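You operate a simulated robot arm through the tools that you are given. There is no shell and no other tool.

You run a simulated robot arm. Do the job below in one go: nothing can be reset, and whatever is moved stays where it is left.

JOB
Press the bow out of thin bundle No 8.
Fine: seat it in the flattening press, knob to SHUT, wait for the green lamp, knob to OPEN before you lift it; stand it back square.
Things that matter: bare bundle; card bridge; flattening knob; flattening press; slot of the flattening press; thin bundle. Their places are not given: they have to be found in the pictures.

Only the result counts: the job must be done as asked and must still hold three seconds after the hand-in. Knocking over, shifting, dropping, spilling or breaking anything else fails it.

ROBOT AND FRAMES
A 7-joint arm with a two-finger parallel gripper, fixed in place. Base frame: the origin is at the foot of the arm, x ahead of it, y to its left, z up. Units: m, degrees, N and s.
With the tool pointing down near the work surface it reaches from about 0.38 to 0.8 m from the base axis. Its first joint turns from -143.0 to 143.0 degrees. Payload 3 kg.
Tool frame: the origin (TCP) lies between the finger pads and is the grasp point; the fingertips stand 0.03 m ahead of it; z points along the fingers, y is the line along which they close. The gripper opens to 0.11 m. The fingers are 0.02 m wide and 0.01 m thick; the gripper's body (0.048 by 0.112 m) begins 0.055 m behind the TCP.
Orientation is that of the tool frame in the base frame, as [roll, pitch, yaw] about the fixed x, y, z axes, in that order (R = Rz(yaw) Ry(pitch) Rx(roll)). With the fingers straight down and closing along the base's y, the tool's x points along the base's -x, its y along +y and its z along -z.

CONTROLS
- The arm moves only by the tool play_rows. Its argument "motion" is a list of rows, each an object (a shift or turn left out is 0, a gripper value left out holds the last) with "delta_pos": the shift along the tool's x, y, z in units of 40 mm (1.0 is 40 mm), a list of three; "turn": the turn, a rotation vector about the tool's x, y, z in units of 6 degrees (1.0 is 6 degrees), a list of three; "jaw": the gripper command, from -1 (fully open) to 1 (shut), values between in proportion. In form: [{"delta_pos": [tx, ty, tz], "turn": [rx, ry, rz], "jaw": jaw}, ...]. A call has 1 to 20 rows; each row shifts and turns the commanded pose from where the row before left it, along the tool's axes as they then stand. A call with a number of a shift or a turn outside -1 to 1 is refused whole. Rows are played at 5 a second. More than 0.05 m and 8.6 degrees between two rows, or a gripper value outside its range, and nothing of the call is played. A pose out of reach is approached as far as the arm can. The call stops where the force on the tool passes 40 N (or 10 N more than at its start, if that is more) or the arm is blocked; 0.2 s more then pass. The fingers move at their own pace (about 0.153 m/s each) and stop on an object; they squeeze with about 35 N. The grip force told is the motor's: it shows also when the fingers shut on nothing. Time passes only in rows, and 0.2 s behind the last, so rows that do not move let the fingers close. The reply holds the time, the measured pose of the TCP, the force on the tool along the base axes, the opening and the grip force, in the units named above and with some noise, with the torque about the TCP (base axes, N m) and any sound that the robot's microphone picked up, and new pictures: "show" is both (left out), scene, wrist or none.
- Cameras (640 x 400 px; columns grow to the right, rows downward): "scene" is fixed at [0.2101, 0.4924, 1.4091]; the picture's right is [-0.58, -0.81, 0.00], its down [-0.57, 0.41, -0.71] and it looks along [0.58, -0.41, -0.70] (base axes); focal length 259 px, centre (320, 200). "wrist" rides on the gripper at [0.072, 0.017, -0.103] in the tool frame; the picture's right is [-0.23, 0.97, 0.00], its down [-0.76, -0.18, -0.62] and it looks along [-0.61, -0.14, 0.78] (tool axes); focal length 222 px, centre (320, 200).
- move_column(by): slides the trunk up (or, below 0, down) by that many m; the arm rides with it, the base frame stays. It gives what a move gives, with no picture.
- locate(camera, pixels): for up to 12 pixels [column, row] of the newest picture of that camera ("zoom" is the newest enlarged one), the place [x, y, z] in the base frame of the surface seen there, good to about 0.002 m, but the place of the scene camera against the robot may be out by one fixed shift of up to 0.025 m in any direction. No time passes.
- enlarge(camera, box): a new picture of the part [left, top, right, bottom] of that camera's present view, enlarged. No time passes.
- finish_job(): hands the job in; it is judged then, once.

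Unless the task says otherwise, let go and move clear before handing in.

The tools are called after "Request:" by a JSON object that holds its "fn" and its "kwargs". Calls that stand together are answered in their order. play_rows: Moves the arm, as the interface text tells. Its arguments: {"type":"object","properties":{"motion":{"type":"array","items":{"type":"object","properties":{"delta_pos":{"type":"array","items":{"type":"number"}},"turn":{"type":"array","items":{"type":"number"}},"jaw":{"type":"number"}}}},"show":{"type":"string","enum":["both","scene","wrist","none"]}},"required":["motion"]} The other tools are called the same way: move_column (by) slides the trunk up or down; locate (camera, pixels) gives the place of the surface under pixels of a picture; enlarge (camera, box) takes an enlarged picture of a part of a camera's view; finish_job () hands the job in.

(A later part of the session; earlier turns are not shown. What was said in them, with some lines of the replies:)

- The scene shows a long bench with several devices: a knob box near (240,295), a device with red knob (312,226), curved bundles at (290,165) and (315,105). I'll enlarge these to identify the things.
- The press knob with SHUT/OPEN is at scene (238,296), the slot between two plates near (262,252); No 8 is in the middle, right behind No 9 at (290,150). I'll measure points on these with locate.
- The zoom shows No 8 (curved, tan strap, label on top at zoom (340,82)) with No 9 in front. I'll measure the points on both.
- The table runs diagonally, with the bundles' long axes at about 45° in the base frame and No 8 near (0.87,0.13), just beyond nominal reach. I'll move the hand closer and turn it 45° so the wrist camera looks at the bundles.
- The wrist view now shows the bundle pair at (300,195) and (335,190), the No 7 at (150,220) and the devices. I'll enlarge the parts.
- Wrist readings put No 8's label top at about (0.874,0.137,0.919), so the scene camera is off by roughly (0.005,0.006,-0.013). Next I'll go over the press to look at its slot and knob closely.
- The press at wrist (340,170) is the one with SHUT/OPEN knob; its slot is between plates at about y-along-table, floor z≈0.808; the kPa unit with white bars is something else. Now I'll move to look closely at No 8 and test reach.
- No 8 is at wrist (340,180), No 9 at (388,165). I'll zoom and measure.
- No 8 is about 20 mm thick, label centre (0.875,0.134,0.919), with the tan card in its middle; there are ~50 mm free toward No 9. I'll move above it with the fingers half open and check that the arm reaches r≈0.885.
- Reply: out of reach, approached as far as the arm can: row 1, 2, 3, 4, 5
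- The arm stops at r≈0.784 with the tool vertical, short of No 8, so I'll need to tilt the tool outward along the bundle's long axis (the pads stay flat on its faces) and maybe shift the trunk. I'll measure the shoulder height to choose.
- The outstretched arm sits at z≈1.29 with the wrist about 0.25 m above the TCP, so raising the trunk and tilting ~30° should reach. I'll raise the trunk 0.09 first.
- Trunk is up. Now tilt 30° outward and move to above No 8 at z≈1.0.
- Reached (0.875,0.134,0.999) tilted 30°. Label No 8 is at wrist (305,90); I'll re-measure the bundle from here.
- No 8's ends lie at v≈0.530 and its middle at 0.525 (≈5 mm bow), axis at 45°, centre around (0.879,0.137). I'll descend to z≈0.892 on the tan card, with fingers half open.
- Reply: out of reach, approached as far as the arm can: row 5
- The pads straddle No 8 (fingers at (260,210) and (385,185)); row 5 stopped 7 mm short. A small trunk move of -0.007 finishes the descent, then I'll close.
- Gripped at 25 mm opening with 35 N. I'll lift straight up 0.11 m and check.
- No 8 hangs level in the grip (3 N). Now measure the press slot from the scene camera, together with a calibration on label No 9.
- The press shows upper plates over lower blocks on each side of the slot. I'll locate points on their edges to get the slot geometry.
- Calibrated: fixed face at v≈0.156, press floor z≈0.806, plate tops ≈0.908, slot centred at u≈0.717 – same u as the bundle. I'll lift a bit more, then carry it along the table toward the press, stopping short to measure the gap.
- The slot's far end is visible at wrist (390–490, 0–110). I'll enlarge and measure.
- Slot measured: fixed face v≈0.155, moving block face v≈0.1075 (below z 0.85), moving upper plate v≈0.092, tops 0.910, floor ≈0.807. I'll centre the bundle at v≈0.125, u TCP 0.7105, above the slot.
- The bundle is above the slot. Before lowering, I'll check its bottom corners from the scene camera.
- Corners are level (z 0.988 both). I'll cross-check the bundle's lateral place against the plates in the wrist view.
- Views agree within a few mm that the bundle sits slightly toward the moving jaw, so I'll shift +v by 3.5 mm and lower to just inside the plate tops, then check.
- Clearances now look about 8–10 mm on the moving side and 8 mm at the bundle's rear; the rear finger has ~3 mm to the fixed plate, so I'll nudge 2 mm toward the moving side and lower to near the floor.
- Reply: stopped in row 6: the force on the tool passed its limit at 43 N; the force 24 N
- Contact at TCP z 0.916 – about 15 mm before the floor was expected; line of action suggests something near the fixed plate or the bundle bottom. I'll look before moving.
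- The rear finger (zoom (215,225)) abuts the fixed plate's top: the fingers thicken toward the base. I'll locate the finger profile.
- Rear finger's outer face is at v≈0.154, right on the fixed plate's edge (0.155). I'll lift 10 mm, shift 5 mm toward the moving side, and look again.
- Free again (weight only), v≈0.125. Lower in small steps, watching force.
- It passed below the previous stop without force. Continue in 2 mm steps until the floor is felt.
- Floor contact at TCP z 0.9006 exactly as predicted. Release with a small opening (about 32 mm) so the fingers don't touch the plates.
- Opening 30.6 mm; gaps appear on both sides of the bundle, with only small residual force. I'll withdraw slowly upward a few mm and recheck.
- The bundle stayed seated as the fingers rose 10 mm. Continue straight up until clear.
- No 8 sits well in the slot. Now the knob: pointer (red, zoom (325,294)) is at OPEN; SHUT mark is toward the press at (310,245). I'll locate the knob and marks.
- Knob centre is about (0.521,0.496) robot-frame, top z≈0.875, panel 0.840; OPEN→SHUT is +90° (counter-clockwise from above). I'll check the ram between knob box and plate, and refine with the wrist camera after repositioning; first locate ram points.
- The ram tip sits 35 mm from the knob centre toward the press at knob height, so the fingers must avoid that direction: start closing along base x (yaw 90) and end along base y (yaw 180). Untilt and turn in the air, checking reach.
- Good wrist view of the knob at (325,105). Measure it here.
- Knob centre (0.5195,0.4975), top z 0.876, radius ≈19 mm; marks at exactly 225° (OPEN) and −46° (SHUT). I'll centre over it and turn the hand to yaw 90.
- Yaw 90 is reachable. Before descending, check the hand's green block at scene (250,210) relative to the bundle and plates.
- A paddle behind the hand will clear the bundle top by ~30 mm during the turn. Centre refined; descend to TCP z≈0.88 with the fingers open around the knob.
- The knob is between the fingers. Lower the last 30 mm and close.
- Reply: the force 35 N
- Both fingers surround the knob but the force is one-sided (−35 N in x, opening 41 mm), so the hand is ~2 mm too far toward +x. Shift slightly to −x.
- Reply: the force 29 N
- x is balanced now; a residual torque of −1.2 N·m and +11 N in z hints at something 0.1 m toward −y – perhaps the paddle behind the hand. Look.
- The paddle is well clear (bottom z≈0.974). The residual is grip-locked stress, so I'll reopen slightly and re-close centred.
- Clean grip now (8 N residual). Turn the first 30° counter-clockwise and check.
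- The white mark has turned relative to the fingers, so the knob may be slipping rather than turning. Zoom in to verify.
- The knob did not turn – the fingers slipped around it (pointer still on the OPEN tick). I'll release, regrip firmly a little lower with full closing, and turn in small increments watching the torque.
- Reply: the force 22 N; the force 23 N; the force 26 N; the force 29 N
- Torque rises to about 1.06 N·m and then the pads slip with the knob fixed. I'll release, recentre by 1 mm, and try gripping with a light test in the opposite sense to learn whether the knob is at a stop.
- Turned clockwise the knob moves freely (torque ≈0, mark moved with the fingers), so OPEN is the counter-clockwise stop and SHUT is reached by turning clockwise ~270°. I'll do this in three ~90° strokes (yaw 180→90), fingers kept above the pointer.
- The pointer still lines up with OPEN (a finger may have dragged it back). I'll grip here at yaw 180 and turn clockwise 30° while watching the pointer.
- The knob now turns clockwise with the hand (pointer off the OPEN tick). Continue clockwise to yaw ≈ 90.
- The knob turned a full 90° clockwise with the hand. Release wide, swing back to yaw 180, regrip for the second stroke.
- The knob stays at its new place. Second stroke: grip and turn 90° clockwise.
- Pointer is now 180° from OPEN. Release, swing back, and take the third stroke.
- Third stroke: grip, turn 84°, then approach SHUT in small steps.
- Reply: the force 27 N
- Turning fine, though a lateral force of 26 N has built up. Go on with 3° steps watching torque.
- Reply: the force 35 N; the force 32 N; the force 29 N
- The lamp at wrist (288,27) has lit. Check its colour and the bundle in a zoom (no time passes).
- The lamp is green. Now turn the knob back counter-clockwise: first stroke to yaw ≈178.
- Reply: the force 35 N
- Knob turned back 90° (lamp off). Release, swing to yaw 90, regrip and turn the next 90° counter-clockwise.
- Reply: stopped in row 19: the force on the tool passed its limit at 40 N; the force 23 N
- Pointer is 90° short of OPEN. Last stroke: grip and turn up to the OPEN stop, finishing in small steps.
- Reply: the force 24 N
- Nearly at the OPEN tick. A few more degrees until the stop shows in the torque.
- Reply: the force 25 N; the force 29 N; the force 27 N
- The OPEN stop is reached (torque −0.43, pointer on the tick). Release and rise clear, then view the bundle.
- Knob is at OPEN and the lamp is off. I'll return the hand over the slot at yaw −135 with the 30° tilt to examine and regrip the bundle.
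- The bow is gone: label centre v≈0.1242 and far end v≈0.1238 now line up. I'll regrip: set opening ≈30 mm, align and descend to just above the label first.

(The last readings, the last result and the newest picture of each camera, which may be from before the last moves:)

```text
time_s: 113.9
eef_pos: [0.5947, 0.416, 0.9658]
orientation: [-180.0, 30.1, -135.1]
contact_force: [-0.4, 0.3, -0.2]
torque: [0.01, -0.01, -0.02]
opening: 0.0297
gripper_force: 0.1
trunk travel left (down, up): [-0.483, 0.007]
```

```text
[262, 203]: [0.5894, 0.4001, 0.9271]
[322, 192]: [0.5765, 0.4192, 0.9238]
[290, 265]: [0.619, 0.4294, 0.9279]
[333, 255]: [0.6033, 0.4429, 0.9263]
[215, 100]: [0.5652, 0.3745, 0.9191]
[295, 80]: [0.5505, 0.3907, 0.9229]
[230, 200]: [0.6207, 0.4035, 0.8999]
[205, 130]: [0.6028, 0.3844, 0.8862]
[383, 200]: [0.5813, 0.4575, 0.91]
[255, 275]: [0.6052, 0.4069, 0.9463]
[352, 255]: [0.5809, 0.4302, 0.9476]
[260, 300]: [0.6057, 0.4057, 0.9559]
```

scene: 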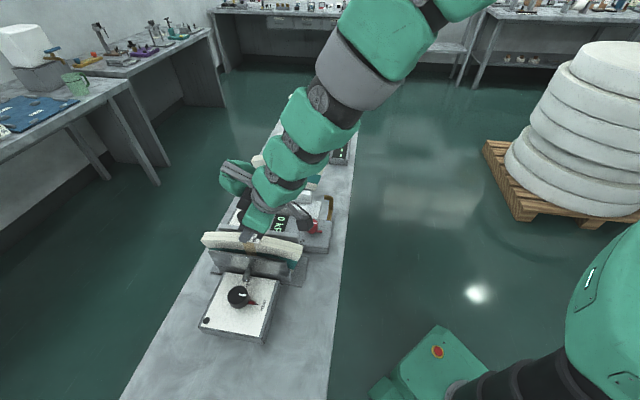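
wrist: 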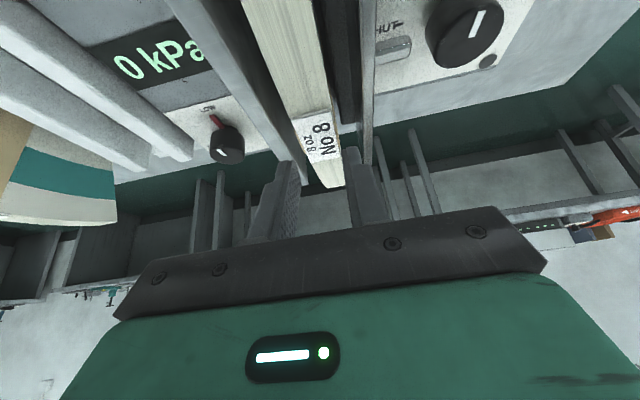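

Averaged, the fingers are visually centred on the bundle (pads at 0.140/0.107 vs bundle 0.123). Nudge 0.7 mm and descend slowly to the grip height.

Request:
{"fn": "play_rows", "kwargs": {"motion": [{"delta_pos": [0, 0.0175, 0]}, {"delta_pos": [0.1, 0, 0.1733]}, {"delta_pos": [0.1, 0, 0.1733]}, {"delta_pos": [0.1, 0, 0.1733]}, {"delta_pos": [0.1, 0, 0.1733]}, {}], "show": "wrist"}}

Request:
{"fn": "enlarge", "kwargs": {"camera": "wrist", "box": [200, 100, 420, 240]}}

```text
time_s: 115.3
eef_pos: [0.5923, 0.4165, 0.9328]
orientation: [179.9, 30.0, -135.0]
contact_force: [0.4, -0.6, 0.3]
torque: [0.02, -0.01, -0.03]
opening: 0.0299
gripper_force: 0.0
trunk travel left (down, up): [-0.483, 0.007]
```

wrist: 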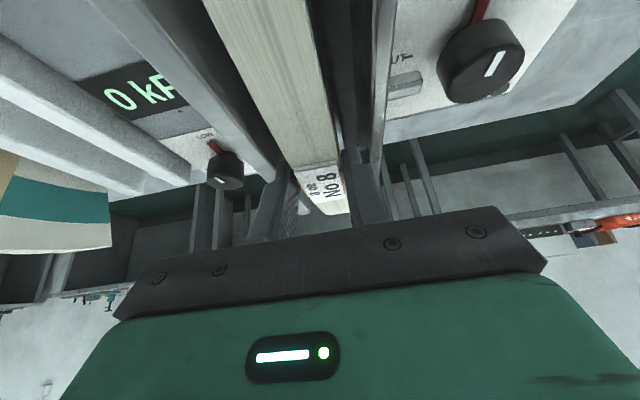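

```text
2.86 times, centred on (310, 170) of wrist
```

zoom: 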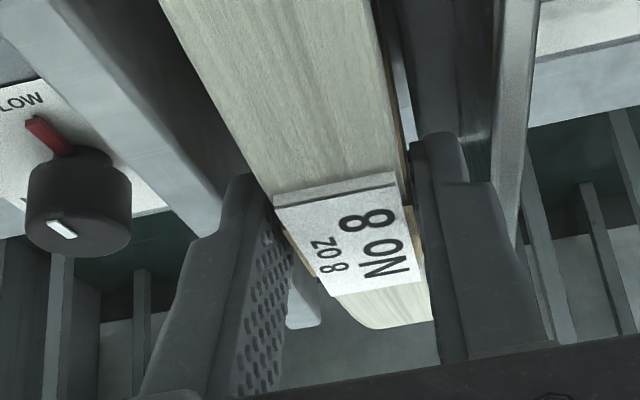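

Fingers straddle the bundle with clear gaps and no force. Continue down to z≈0.902.

Request:
{"fn": "play_rows", "kwargs": {"motion": [{"delta_pos": [0.0775, 0, 0.1342]}, {"delta_pos": [0.0775, 0, 0.1342]}, {"delta_pos": [0.0775, 0, 0.1342]}, {"delta_pos": [0.0775, 0, 0.1342]}, {"delta_pos": [0.0775, 0, 0.1342]}, {}], "show": "wrist"}}

Request:
{"fn": "play_rows", "kwargs": {"motion": [{"jaw": 0.55}, {"jaw": 0.7}, {"jaw": 1}, {}, {}], "show": "both"}}

```text
time_s: 116.4
eef_pos: [0.5968, 0.4187, 0.9153]
orientation: [-179.8, 30.8, -135.1]
contact_force: [-3.9, -0.7, 20.5]
torque: [-0.52, -0.23, -0.12]
opening: 0.0289
gripper_force: 0.0
trunk travel left (down, up): [-0.483, 0.007]
stopped in row 5: the force on the tool passed its limit at 47 N (the readings are from after the stop); the commanded pose is now the measured one
```

wrist: 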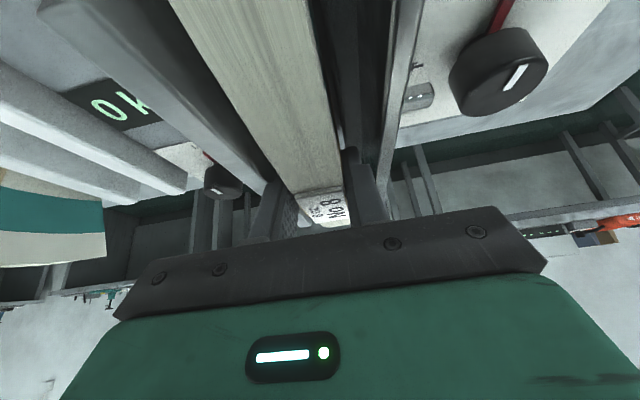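

```text
time_s: 117.6
eef_pos: [0.5989, 0.4187, 0.9153]
orientation: [-179.7, 31.0, -135.1]
contact_force: [-1.6, -3.3, 8.3]
torque: [-0.42, 0.01, -0.1]
opening: 0.0248
gripper_force: 35.1
trunk travel left (down, up): [-0.483, 0.007]
stopped in row 5: the force on the tool passed its limit at 40 N (the readings are from after the stop); the commanded pose is now the measured one
```

scene: 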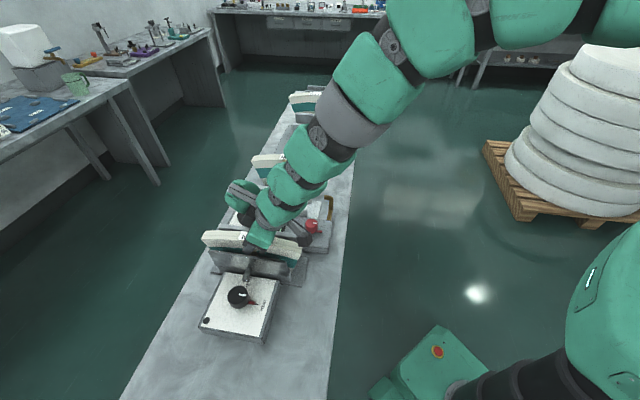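
wrist: 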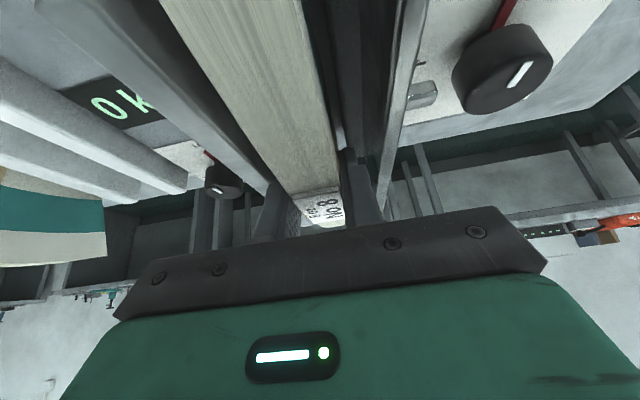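

The rear finger again met the fixed plate at z≈0.915, but the fingers have now closed on the bundle (24.8 mm, 35 N) with ~38 mm overlap, which is enough. Lift gently 20 mm and check.

Request:
{"fn": "play_rows", "kwargs": {"motion": [{"delta_pos": [-0.0644, 0, -0.107]}, {"delta_pos": [-0.0644, 0, -0.107]}, {"delta_pos": [-0.0644, 0, -0.107]}, {"delta_pos": [-0.0644, 0, -0.107]}, {}, {}]}}

Request:
{"fn": "enlarge", "kwargs": {"camera": "scene", "box": [170, 185, 330, 295]}}

```text
time_s: 119.0
eef_pos: [0.5981, 0.4184, 0.9333]
orientation: [-179.6, 30.9, -135.1]
contact_force: [0.2, 0.1, -3.9]
torque: [-0.02, 0.05, -0.01]
opening: 0.0248
gripper_force: 35.4
trunk travel left (down, up): [-0.483, 0.007]
```

scene: 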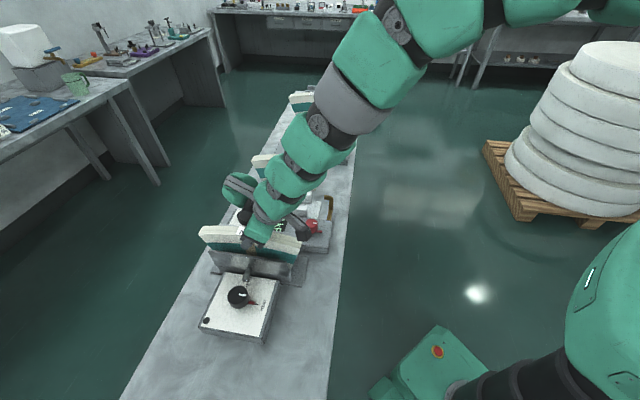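
wrist: 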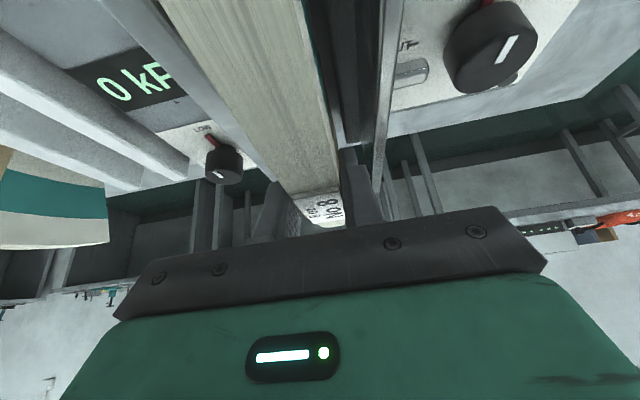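

```text
3.64 times, centred on (250, 240) of scene
```

zoom: 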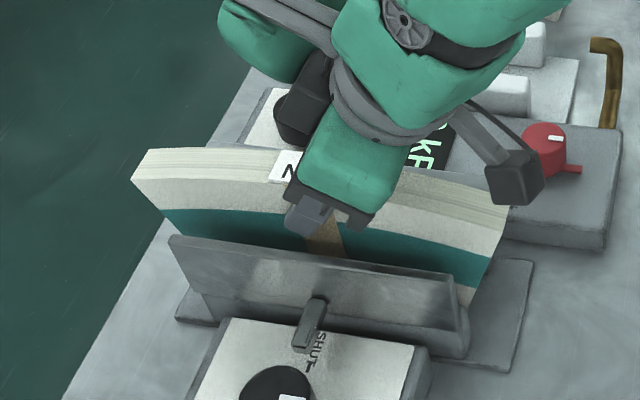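

Bundle is held (−3.9 N, no torque). Lift to z≈1.06 and check that it hangs level.

Request:
{"fn": "play_rows", "kwargs": {"motion": [{"delta_pos": [-0.279, 0, -0.464]}, {"delta_pos": [-0.279, 0, -0.464]}, {"delta_pos": [-0.279, 0, -0.464]}, {"delta_pos": [-0.279, 0, -0.464]}, {"delta_pos": [-0.279, 0, -0.464]}, {"delta_pos": [-0.279, 0, -0.464]}, {}]}}

Request:
{"fn": "enlarge", "kwargs": {"camera": "scene", "box": [160, 160, 330, 270]}}

```text
time_s: 120.6
eef_pos: [0.5976, 0.4189, 1.0655]
orientation: [-179.7, 30.8, -135.1]
contact_force: [-0.6, -0.7, -4.1]
torque: [0.02, 0.0, 0.01]
opening: 0.0245
gripper_force: 35.3
trunk travel left (down, up): [-0.483, 0.007]
```

scene: 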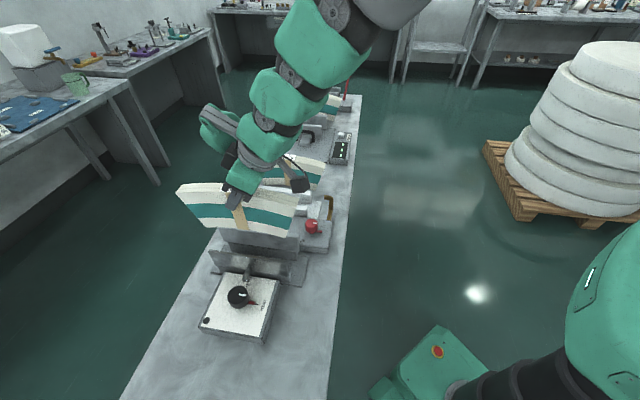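
wrist: 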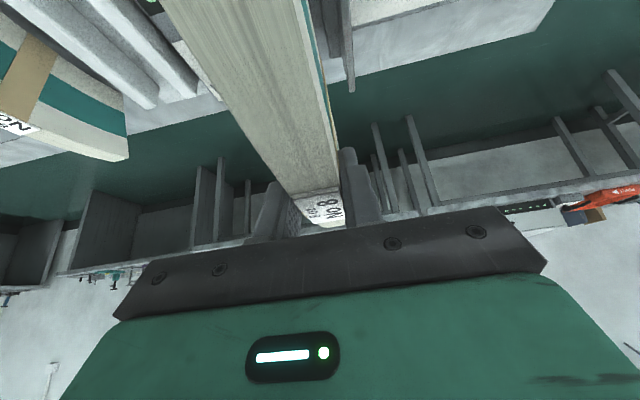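

```text
3.64 times, centred on (245, 215) of scene
```

zoom: 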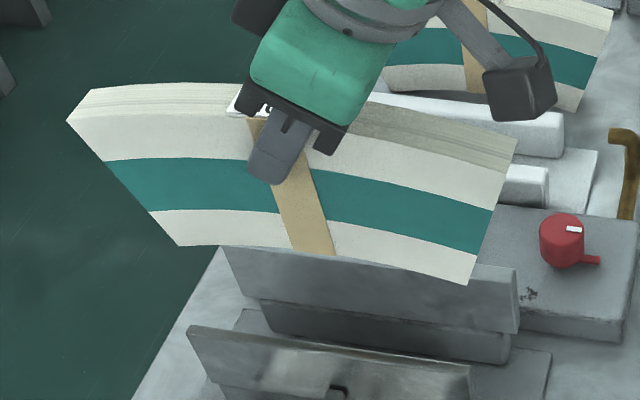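

Request:
{"fn": "locate", "kwargs": {"camera": "zoom", "pixels": [[182, 240], [462, 278], [78, 120], [508, 148], [320, 248], [310, 200], [220, 150], [230, 230], [430, 170], [400, 255], [150, 180], [480, 220]]}}

```text
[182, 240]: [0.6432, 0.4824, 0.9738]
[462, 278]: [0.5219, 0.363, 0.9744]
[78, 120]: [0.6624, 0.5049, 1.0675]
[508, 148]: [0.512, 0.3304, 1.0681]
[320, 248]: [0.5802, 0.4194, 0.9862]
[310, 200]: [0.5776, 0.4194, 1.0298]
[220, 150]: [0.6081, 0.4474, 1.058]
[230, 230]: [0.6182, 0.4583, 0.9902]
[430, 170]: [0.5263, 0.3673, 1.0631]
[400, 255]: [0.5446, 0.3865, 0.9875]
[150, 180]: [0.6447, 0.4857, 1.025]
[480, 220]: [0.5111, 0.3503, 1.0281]
```

The bundle hangs level and its face is flat (all face points within 2 mm in v) – the bow is out. Carry it back: draw in 45 mm, then along the table to v≈0.5265.

Request:
{"fn": "play_rows", "kwargs": {"motion": [{"delta_pos": [0.483, 0, -0.288]}, {"delta_pos": [0.483, 0, -0.288]}, {"delta_pos": [0, -0.4, 0]}, {"delta_pos": [0, -0.767, 0]}, {"delta_pos": [0, -0.767, 0]}, {"delta_pos": [0, -0.767, 0]}, {"delta_pos": [0, -0.767, 0]}, {"delta_pos": [0, -0.767, 0]}, {"delta_pos": [0, -0.767, 0]}, {"delta_pos": [0, -0.767, 0]}, {"delta_pos": [0, -0.767, 0]}, {"delta_pos": [0, -0.767, 0]}, {"delta_pos": [0, -0.767, 0]}, {"delta_pos": [0, -0.767, 0]}, {"delta_pos": [0, -0.767, 0]}, {"delta_pos": [0, -0.4, 0]}, {}, {}]}}

```text
time_s: 124.4
eef_pos: [0.8475, 0.1027, 1.0668]
orientation: [-179.6, 30.8, -135.1]
contact_force: [0.1, -0.5, -3.1]
torque: [0.01, 0.0, -0.01]
opening: 0.0248
gripper_force: 35.2
trunk travel left (down, up): [-0.483, 0.007]
```

scene: 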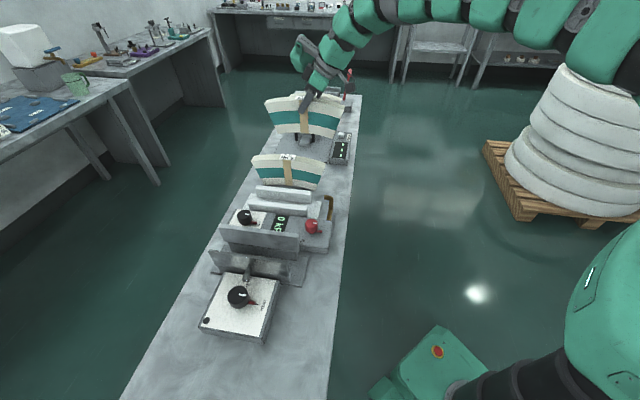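
wrist: 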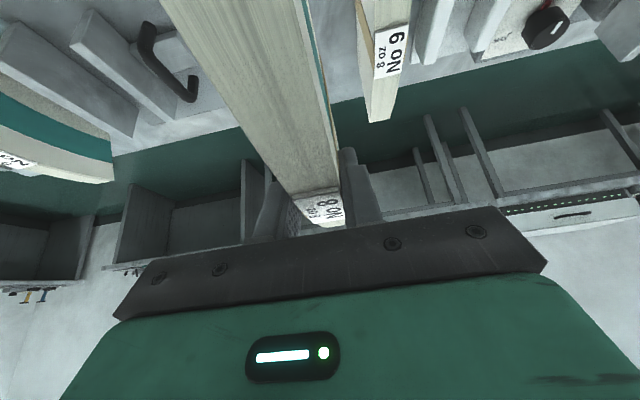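

At u≈0.672, v≈0.527. Now out and down along the reverse of the lift path to z≈1.0.

Request:
{"fn": "play_rows", "kwargs": {"motion": [{"delta_pos": [-0.0175, 0, 0.483]}, {"delta_pos": [-0.0175, 0, 0.483]}, {"delta_pos": [-0.0175, 0, 0.483]}, {"delta_pos": [-0.0175, 0, 0.483]}, {}, {}], "show": "none"}}

Request:
{"fn": "play_rows", "kwargs": {"motion": [{}], "show": "both"}}

```text
time_s: 125.8
eef_pos: [0.876, 0.1334, 1.0044]
orientation: [-179.7, 30.7, -135.0]
contact_force: [-0.3, 0.5, -2.8]
torque: [-0.01, 0.01, -0.04]
opening: 0.0248
gripper_force: 35.1
trunk travel left (down, up): [-0.483, 0.007]
```

```text
time_s: 126.2
eef_pos: [0.8771, 0.1334, 1.0037]
orientation: [-179.7, 30.8, -135.1]
contact_force: [0.1, 0.1, -3.6]
torque: [-0.01, 0.03, 0.01]
opening: 0.0248
gripper_force: 34.6
trunk travel left (down, up): [-0.483, 0.007]
```

scene: 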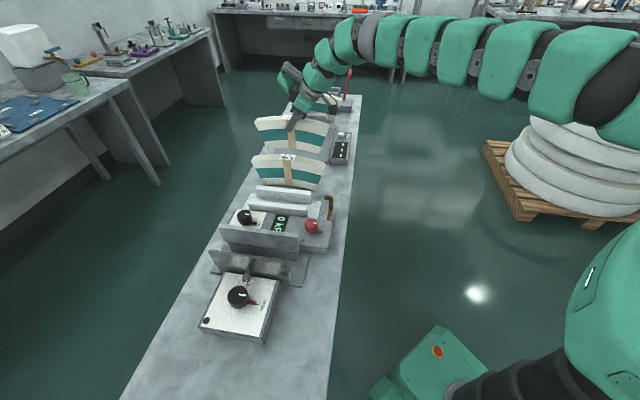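
wrist: 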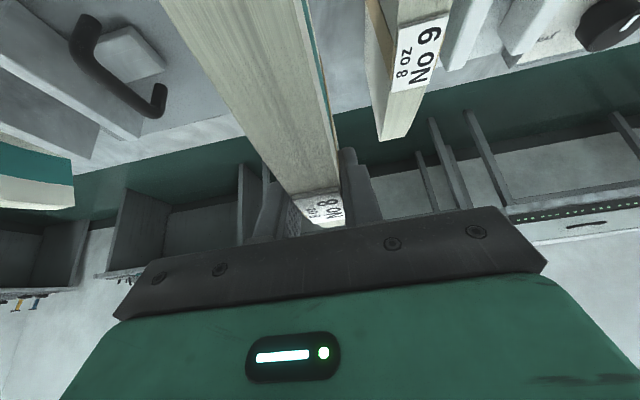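

Position matches the original spot. Descend to just above the table.

Request:
{"fn": "play_rows", "kwargs": {"motion": [{"delta_pos": [0.2274, 0, 0.3814]}, {"delta_pos": [0.2274, 0, 0.3814]}, {"delta_pos": [0.2274, 0, 0.3814]}, {"delta_pos": [0.2274, 0, 0.3814]}, {"delta_pos": [0.2274, 0, 0.3814]}, {}, {}], "show": "both"}}

Request:
{"fn": "enlarge", "kwargs": {"camera": "scene", "box": [230, 110, 350, 200]}}

```text
time_s: 127.8
eef_pos: [0.8773, 0.1322, 0.9135]
orientation: [-179.7, 30.8, -135.1]
contact_force: [-0.1, -0.6, -3.3]
torque: [-0.01, 0.01, -0.01]
opening: 0.0249
gripper_force: 34.8
trunk travel left (down, up): [-0.483, 0.007]
```

scene: 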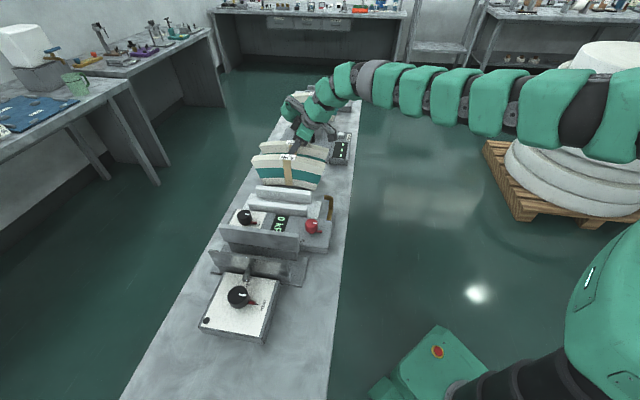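
wrist: 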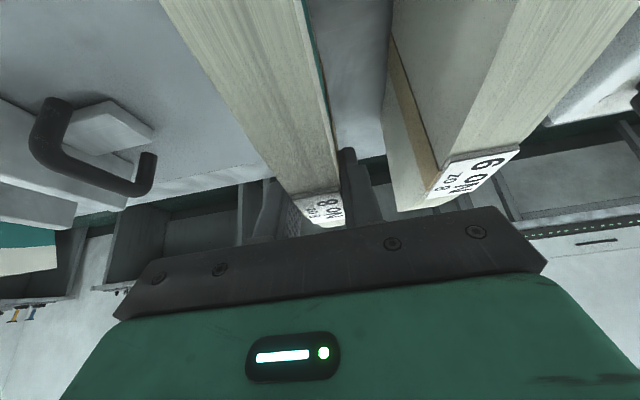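

```text
4.44 times, centred on (290, 155) of scene
```

zoom: 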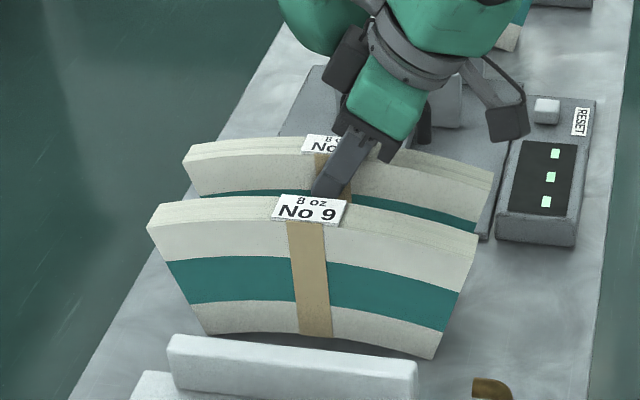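

Near the table with no contact yet. Lower in ~1.5–2 mm steps until contact.

Request:
{"fn": "play_rows", "kwargs": {"motion": [{"delta_pos": [0.0512, 0, 0.0859]}, {}], "show": "none"}}

Request:
{"fn": "play_rows", "kwargs": {"motion": [{"delta_pos": [0.0256, 0, 0.043]}, {}], "show": "none"}}

Request:
{"fn": "play_rows", "kwargs": {"motion": [{"delta_pos": [0.0192, 0, 0.0322]}, {}], "show": "none"}}

```text
time_s: 128.4
eef_pos: [0.8761, 0.1334, 0.9087]
orientation: [-179.7, 30.8, -135.2]
contact_force: [0.5, -0.7, -3.5]
torque: [0.0, 0.01, -0.02]
opening: 0.025
gripper_force: 35.3
trunk travel left (down, up): [-0.483, 0.007]
```

```text
time_s: 129.0
eef_pos: [0.8779, 0.1324, 0.9092]
orientation: [-179.7, 31.0, -135.1]
contact_force: [-2.2, 0.6, 3.7]
torque: [0.59, -0.31, 0.1]
opening: 0.0247
gripper_force: 34.9
trunk travel left (down, up): [-0.483, 0.007]
```

```text
time_s: 129.6
eef_pos: [0.8778, 0.1318, 0.9077]
orientation: [-179.5, 30.9, -135.1]
contact_force: [-2.0, -2.6, 9.6]
torque: [0.7, -0.6, 0.0]
opening: 0.0245
gripper_force: 35.2
trunk travel left (down, up): [-0.483, 0.007]
```

The table is felt at z≈0.908. Release gradually.

Request:
{"fn": "play_rows", "kwargs": {"motion": [{"jaw": 0.52}, {"jaw": 0.48}, {"jaw": 0.44}, {"jaw": 0.35}, {"jaw": 0.2}, {"jaw": 0}, {}, {}]}}

Request:
{"fn": "enlarge", "kwargs": {"camera": "wrist", "box": [200, 60, 460, 240]}}

```text
time_s: 131.4
eef_pos: [0.8773, 0.1334, 0.9078]
orientation: [-179.6, 30.8, -135.1]
contact_force: [-0.5, -0.7, -1.1]
torque: [0.02, 0.04, -0.05]
opening: 0.0552
gripper_force: 0.1
trunk travel left (down, up): [-0.483, 0.007]
```

scene: 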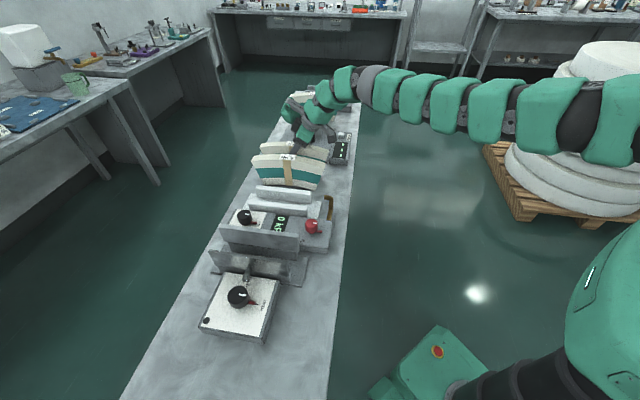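
wrist: 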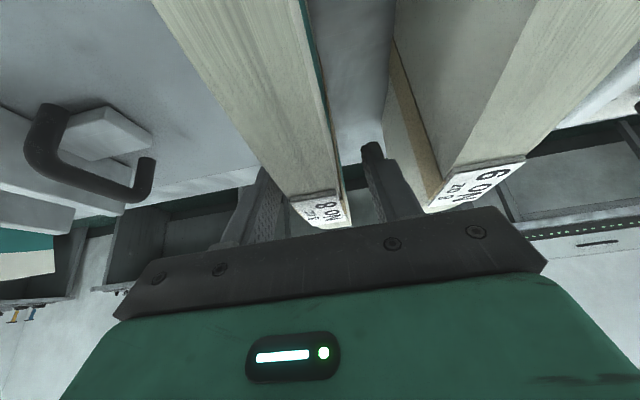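

```text
2.22 times, centred on (330, 150) of wrist
```

zoom: 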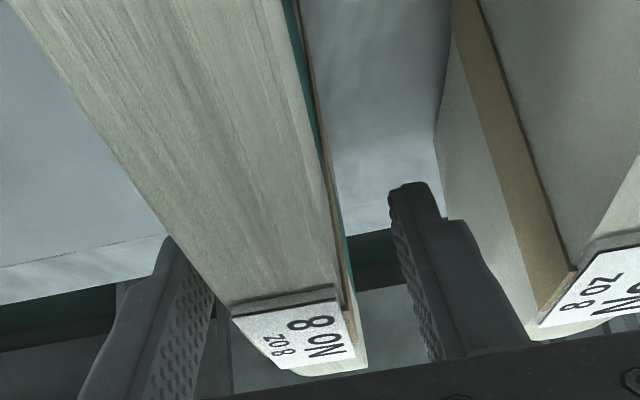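

Bundle stands free with gaps on both sides. Rise straight up.

Request:
{"fn": "play_rows", "kwargs": {"motion": [{"delta_pos": [-0.128, 0, -0.215]}, {"delta_pos": [-0.256, 0, -0.43]}, {"delta_pos": [-0.256, 0, -0.43]}, {"delta_pos": [-0.256, 0, -0.43]}, {"delta_pos": [-0.256, 0, -0.43]}, {}, {}]}}

Request:
{"fn": "enlarge", "kwargs": {"camera": "wrist", "box": [230, 0, 470, 180]}}

```text
time_s: 133.0
eef_pos: [0.8791, 0.1337, 0.9951]
orientation: [-179.7, 30.8, -135.2]
contact_force: [0.3, 0.8, -0.6]
torque: [0.01, -0.03, 0.03]
opening: 0.0552
gripper_force: 0.1
trunk travel left (down, up): [-0.483, 0.007]
```

scene: 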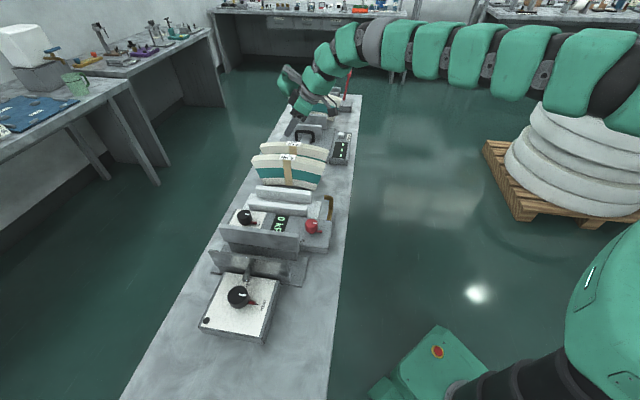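
wrist: 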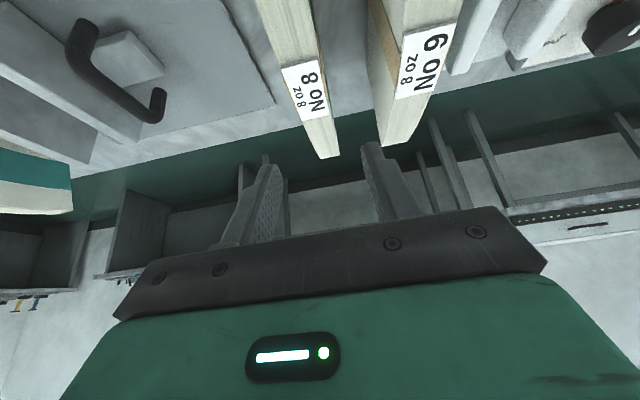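

```text
2.22 times, centred on (350, 90) of wrist
```

zoom: 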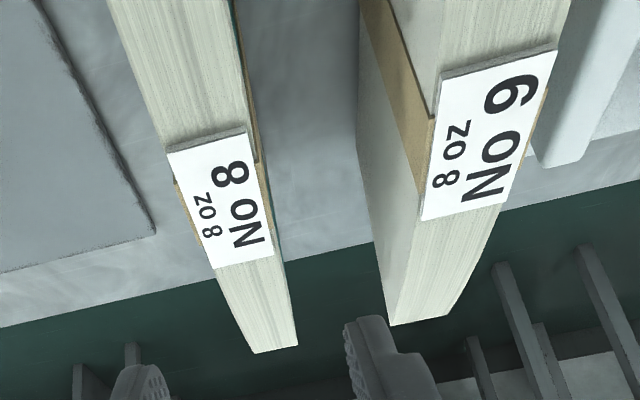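

No 8 stands at its old place. I'll draw the hand up and back, then verify position and squareness.

Request:
{"fn": "locate", "kwargs": {"camera": "zoom", "pixels": [[174, 158], [240, 142], [268, 252], [219, 264], [257, 345], [292, 342], [115, 10], [220, 10], [220, 205]]}}

Request:
{"fn": "play_rows", "kwargs": {"motion": [{"delta_pos": [0.3, 0, -0.7]}, {"delta_pos": [0.3, 0, -0.7]}, {"delta_pos": [0.7, 0, -0.5]}, {"delta_pos": [0.7, 0, -0.5]}, {"delta_pos": [0.7, 0, -0.5]}, {"turn": [0, 1, 0]}, {"turn": [0, 1, 0]}, {"turn": [0, 1, 0]}, {"turn": [0, 1, 0]}, {"turn": [0, 1, 0]}, {}]}}

```text
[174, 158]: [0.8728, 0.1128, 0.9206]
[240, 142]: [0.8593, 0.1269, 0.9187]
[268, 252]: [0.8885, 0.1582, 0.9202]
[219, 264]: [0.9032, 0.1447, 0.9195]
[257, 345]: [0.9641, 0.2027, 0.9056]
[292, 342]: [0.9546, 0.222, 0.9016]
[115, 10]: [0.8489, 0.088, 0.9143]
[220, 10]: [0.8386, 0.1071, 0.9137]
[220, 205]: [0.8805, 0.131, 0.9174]
```

```text
time_s: 135.4
eef_pos: [0.7693, 0.0244, 1.0413]
orientation: [-179.7, 0.7, -135.2]
contact_force: [0.9, -0.3, -0.5]
torque: [-0.02, -0.01, 0.02]
opening: 0.055
gripper_force: 0.1
trunk travel left (down, up): [-0.483, 0.007]
```

scene: 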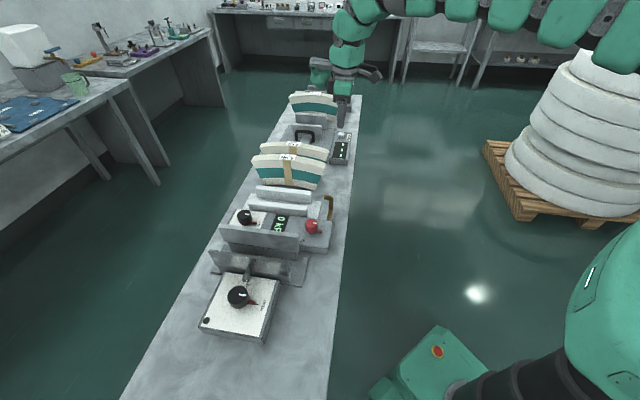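
wrist: 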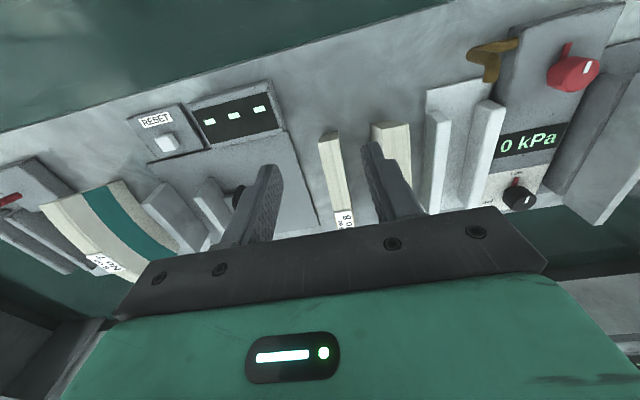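

Label centre now at (0.881,0.136) vs (0.879,0.137) originally, axis within ~0.5° of 45°. Take a last look with zooms, moving the hand a bit higher.

Request:
{"fn": "play_rows", "kwargs": {"motion": [{"delta_pos": [0.6, 0, -0.6]}, {"delta_pos": [0.6, 0, -0.6]}, {"delta_pos": [0.6, 0, -0.6]}, {}, {}]}}

Request:
{"fn": "enlarge", "kwargs": {"camera": "scene", "box": [230, 110, 350, 200]}}

Request:
{"fn": "enlarge", "kwargs": {"camera": "scene", "box": [180, 195, 340, 345]}}

Request:
{"fn": "enlarge", "kwargs": {"camera": "wrist", "box": [230, 80, 430, 230]}}

```text
time_s: 136.6
eef_pos: [0.7175, -0.0293, 1.1135]
orientation: [-179.7, 0.8, -135.3]
contact_force: [-0.3, -0.2, 0.4]
torque: [-0.02, -0.02, -0.01]
opening: 0.0548
gripper_force: 0.1
trunk travel left (down, up): [-0.483, 0.007]
```

scene: 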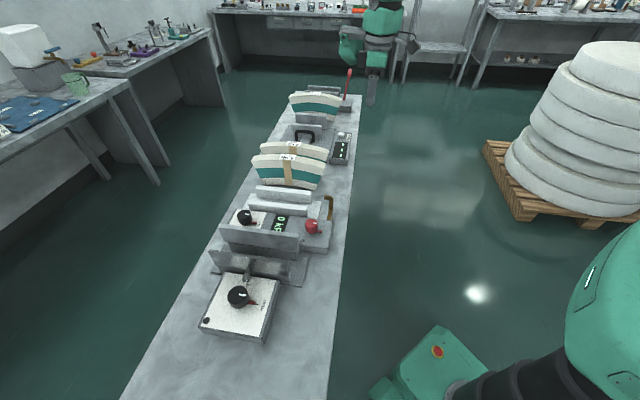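
wrist: 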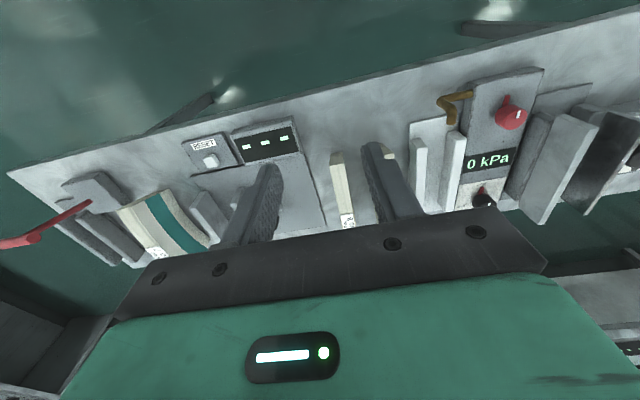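

```text
4.44 times, centred on (290, 155) of scene
```

zoom: 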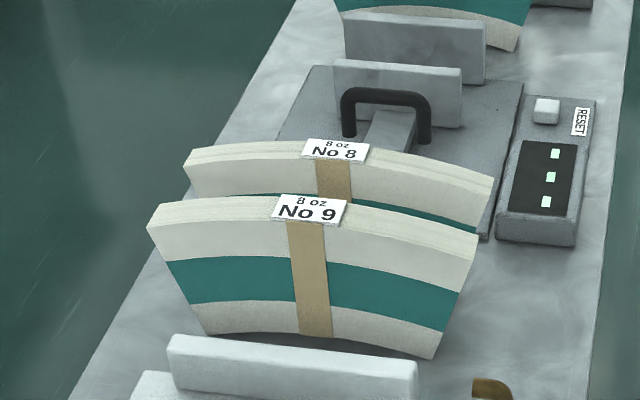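

```text
2.67 times, centred on (260, 270) of scene
```

zoom: 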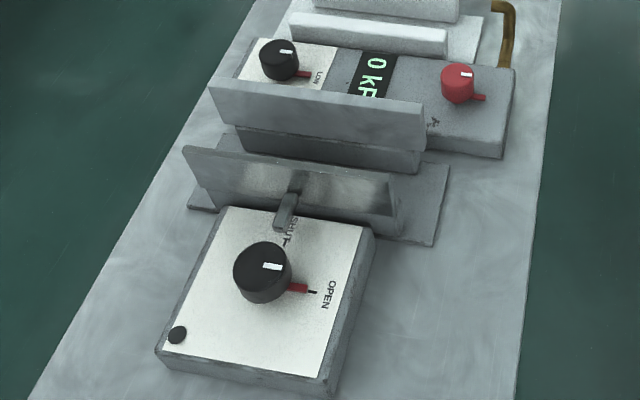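

```text
2.67 times, centred on (330, 155) of wrist
```

zoom: 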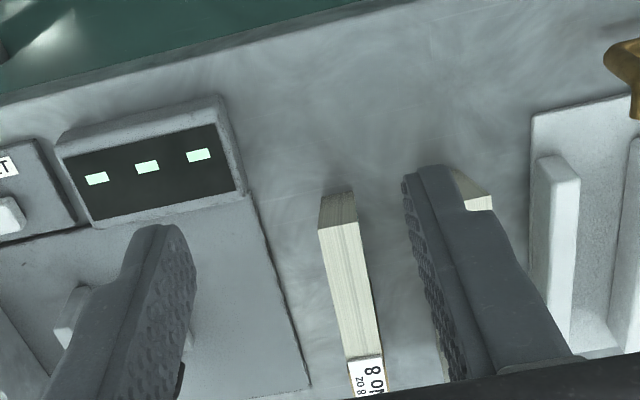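

Everything looks in place: knob on OPEN, press empty, No 8 standing straight. One last measure of No 8's near end for straightness.

Request:
{"fn": "locate", "kwargs": {"camera": "zoom", "pixels": [[324, 232], [355, 226], [338, 290], [364, 290], [346, 345], [374, 342]]}}

```text
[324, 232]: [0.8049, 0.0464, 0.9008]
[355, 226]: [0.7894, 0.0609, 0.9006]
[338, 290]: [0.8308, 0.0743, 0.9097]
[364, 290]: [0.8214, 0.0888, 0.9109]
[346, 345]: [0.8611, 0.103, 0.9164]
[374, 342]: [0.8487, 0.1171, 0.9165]
```

No 8's centreline runs v = 0.5257, 0.5265, 0.5267, 0.527 and 0.528 from near end to far end. That is straight and within about 0.6° of square, so the job is ready to hand in.

Request:
{"fn": "finish_job", "kwargs": {}}

```text
The job is handed in.
```

I pressed the bow out of thin bundle No 8 and stood it back in its place, and the job is handed in. Before pressing, its middle stood about 5 mm out of line with its ends. Now its centreline is straight to within what the camera can measure.

- **Pressing:** I seated No 8 in the slot of the flattening press and turned the knob to SHUT. When the green lamp lit I turned it back to OPEN before lifting. The knob only moves clockwise from OPEN, about 270° round to SHUT, so it took several regrips each way.
- **Standing it back:** No 8 is within about 2 mm of where it started and within about 0.6° of square.
- **Contacts:** A gripper finger touched the top edge of the press's fixed plate twice, once seating the bundle and once regripping it. The arm stopped at its force limit of about 40 N each time. The last pictures show the press and the other bundles in place.
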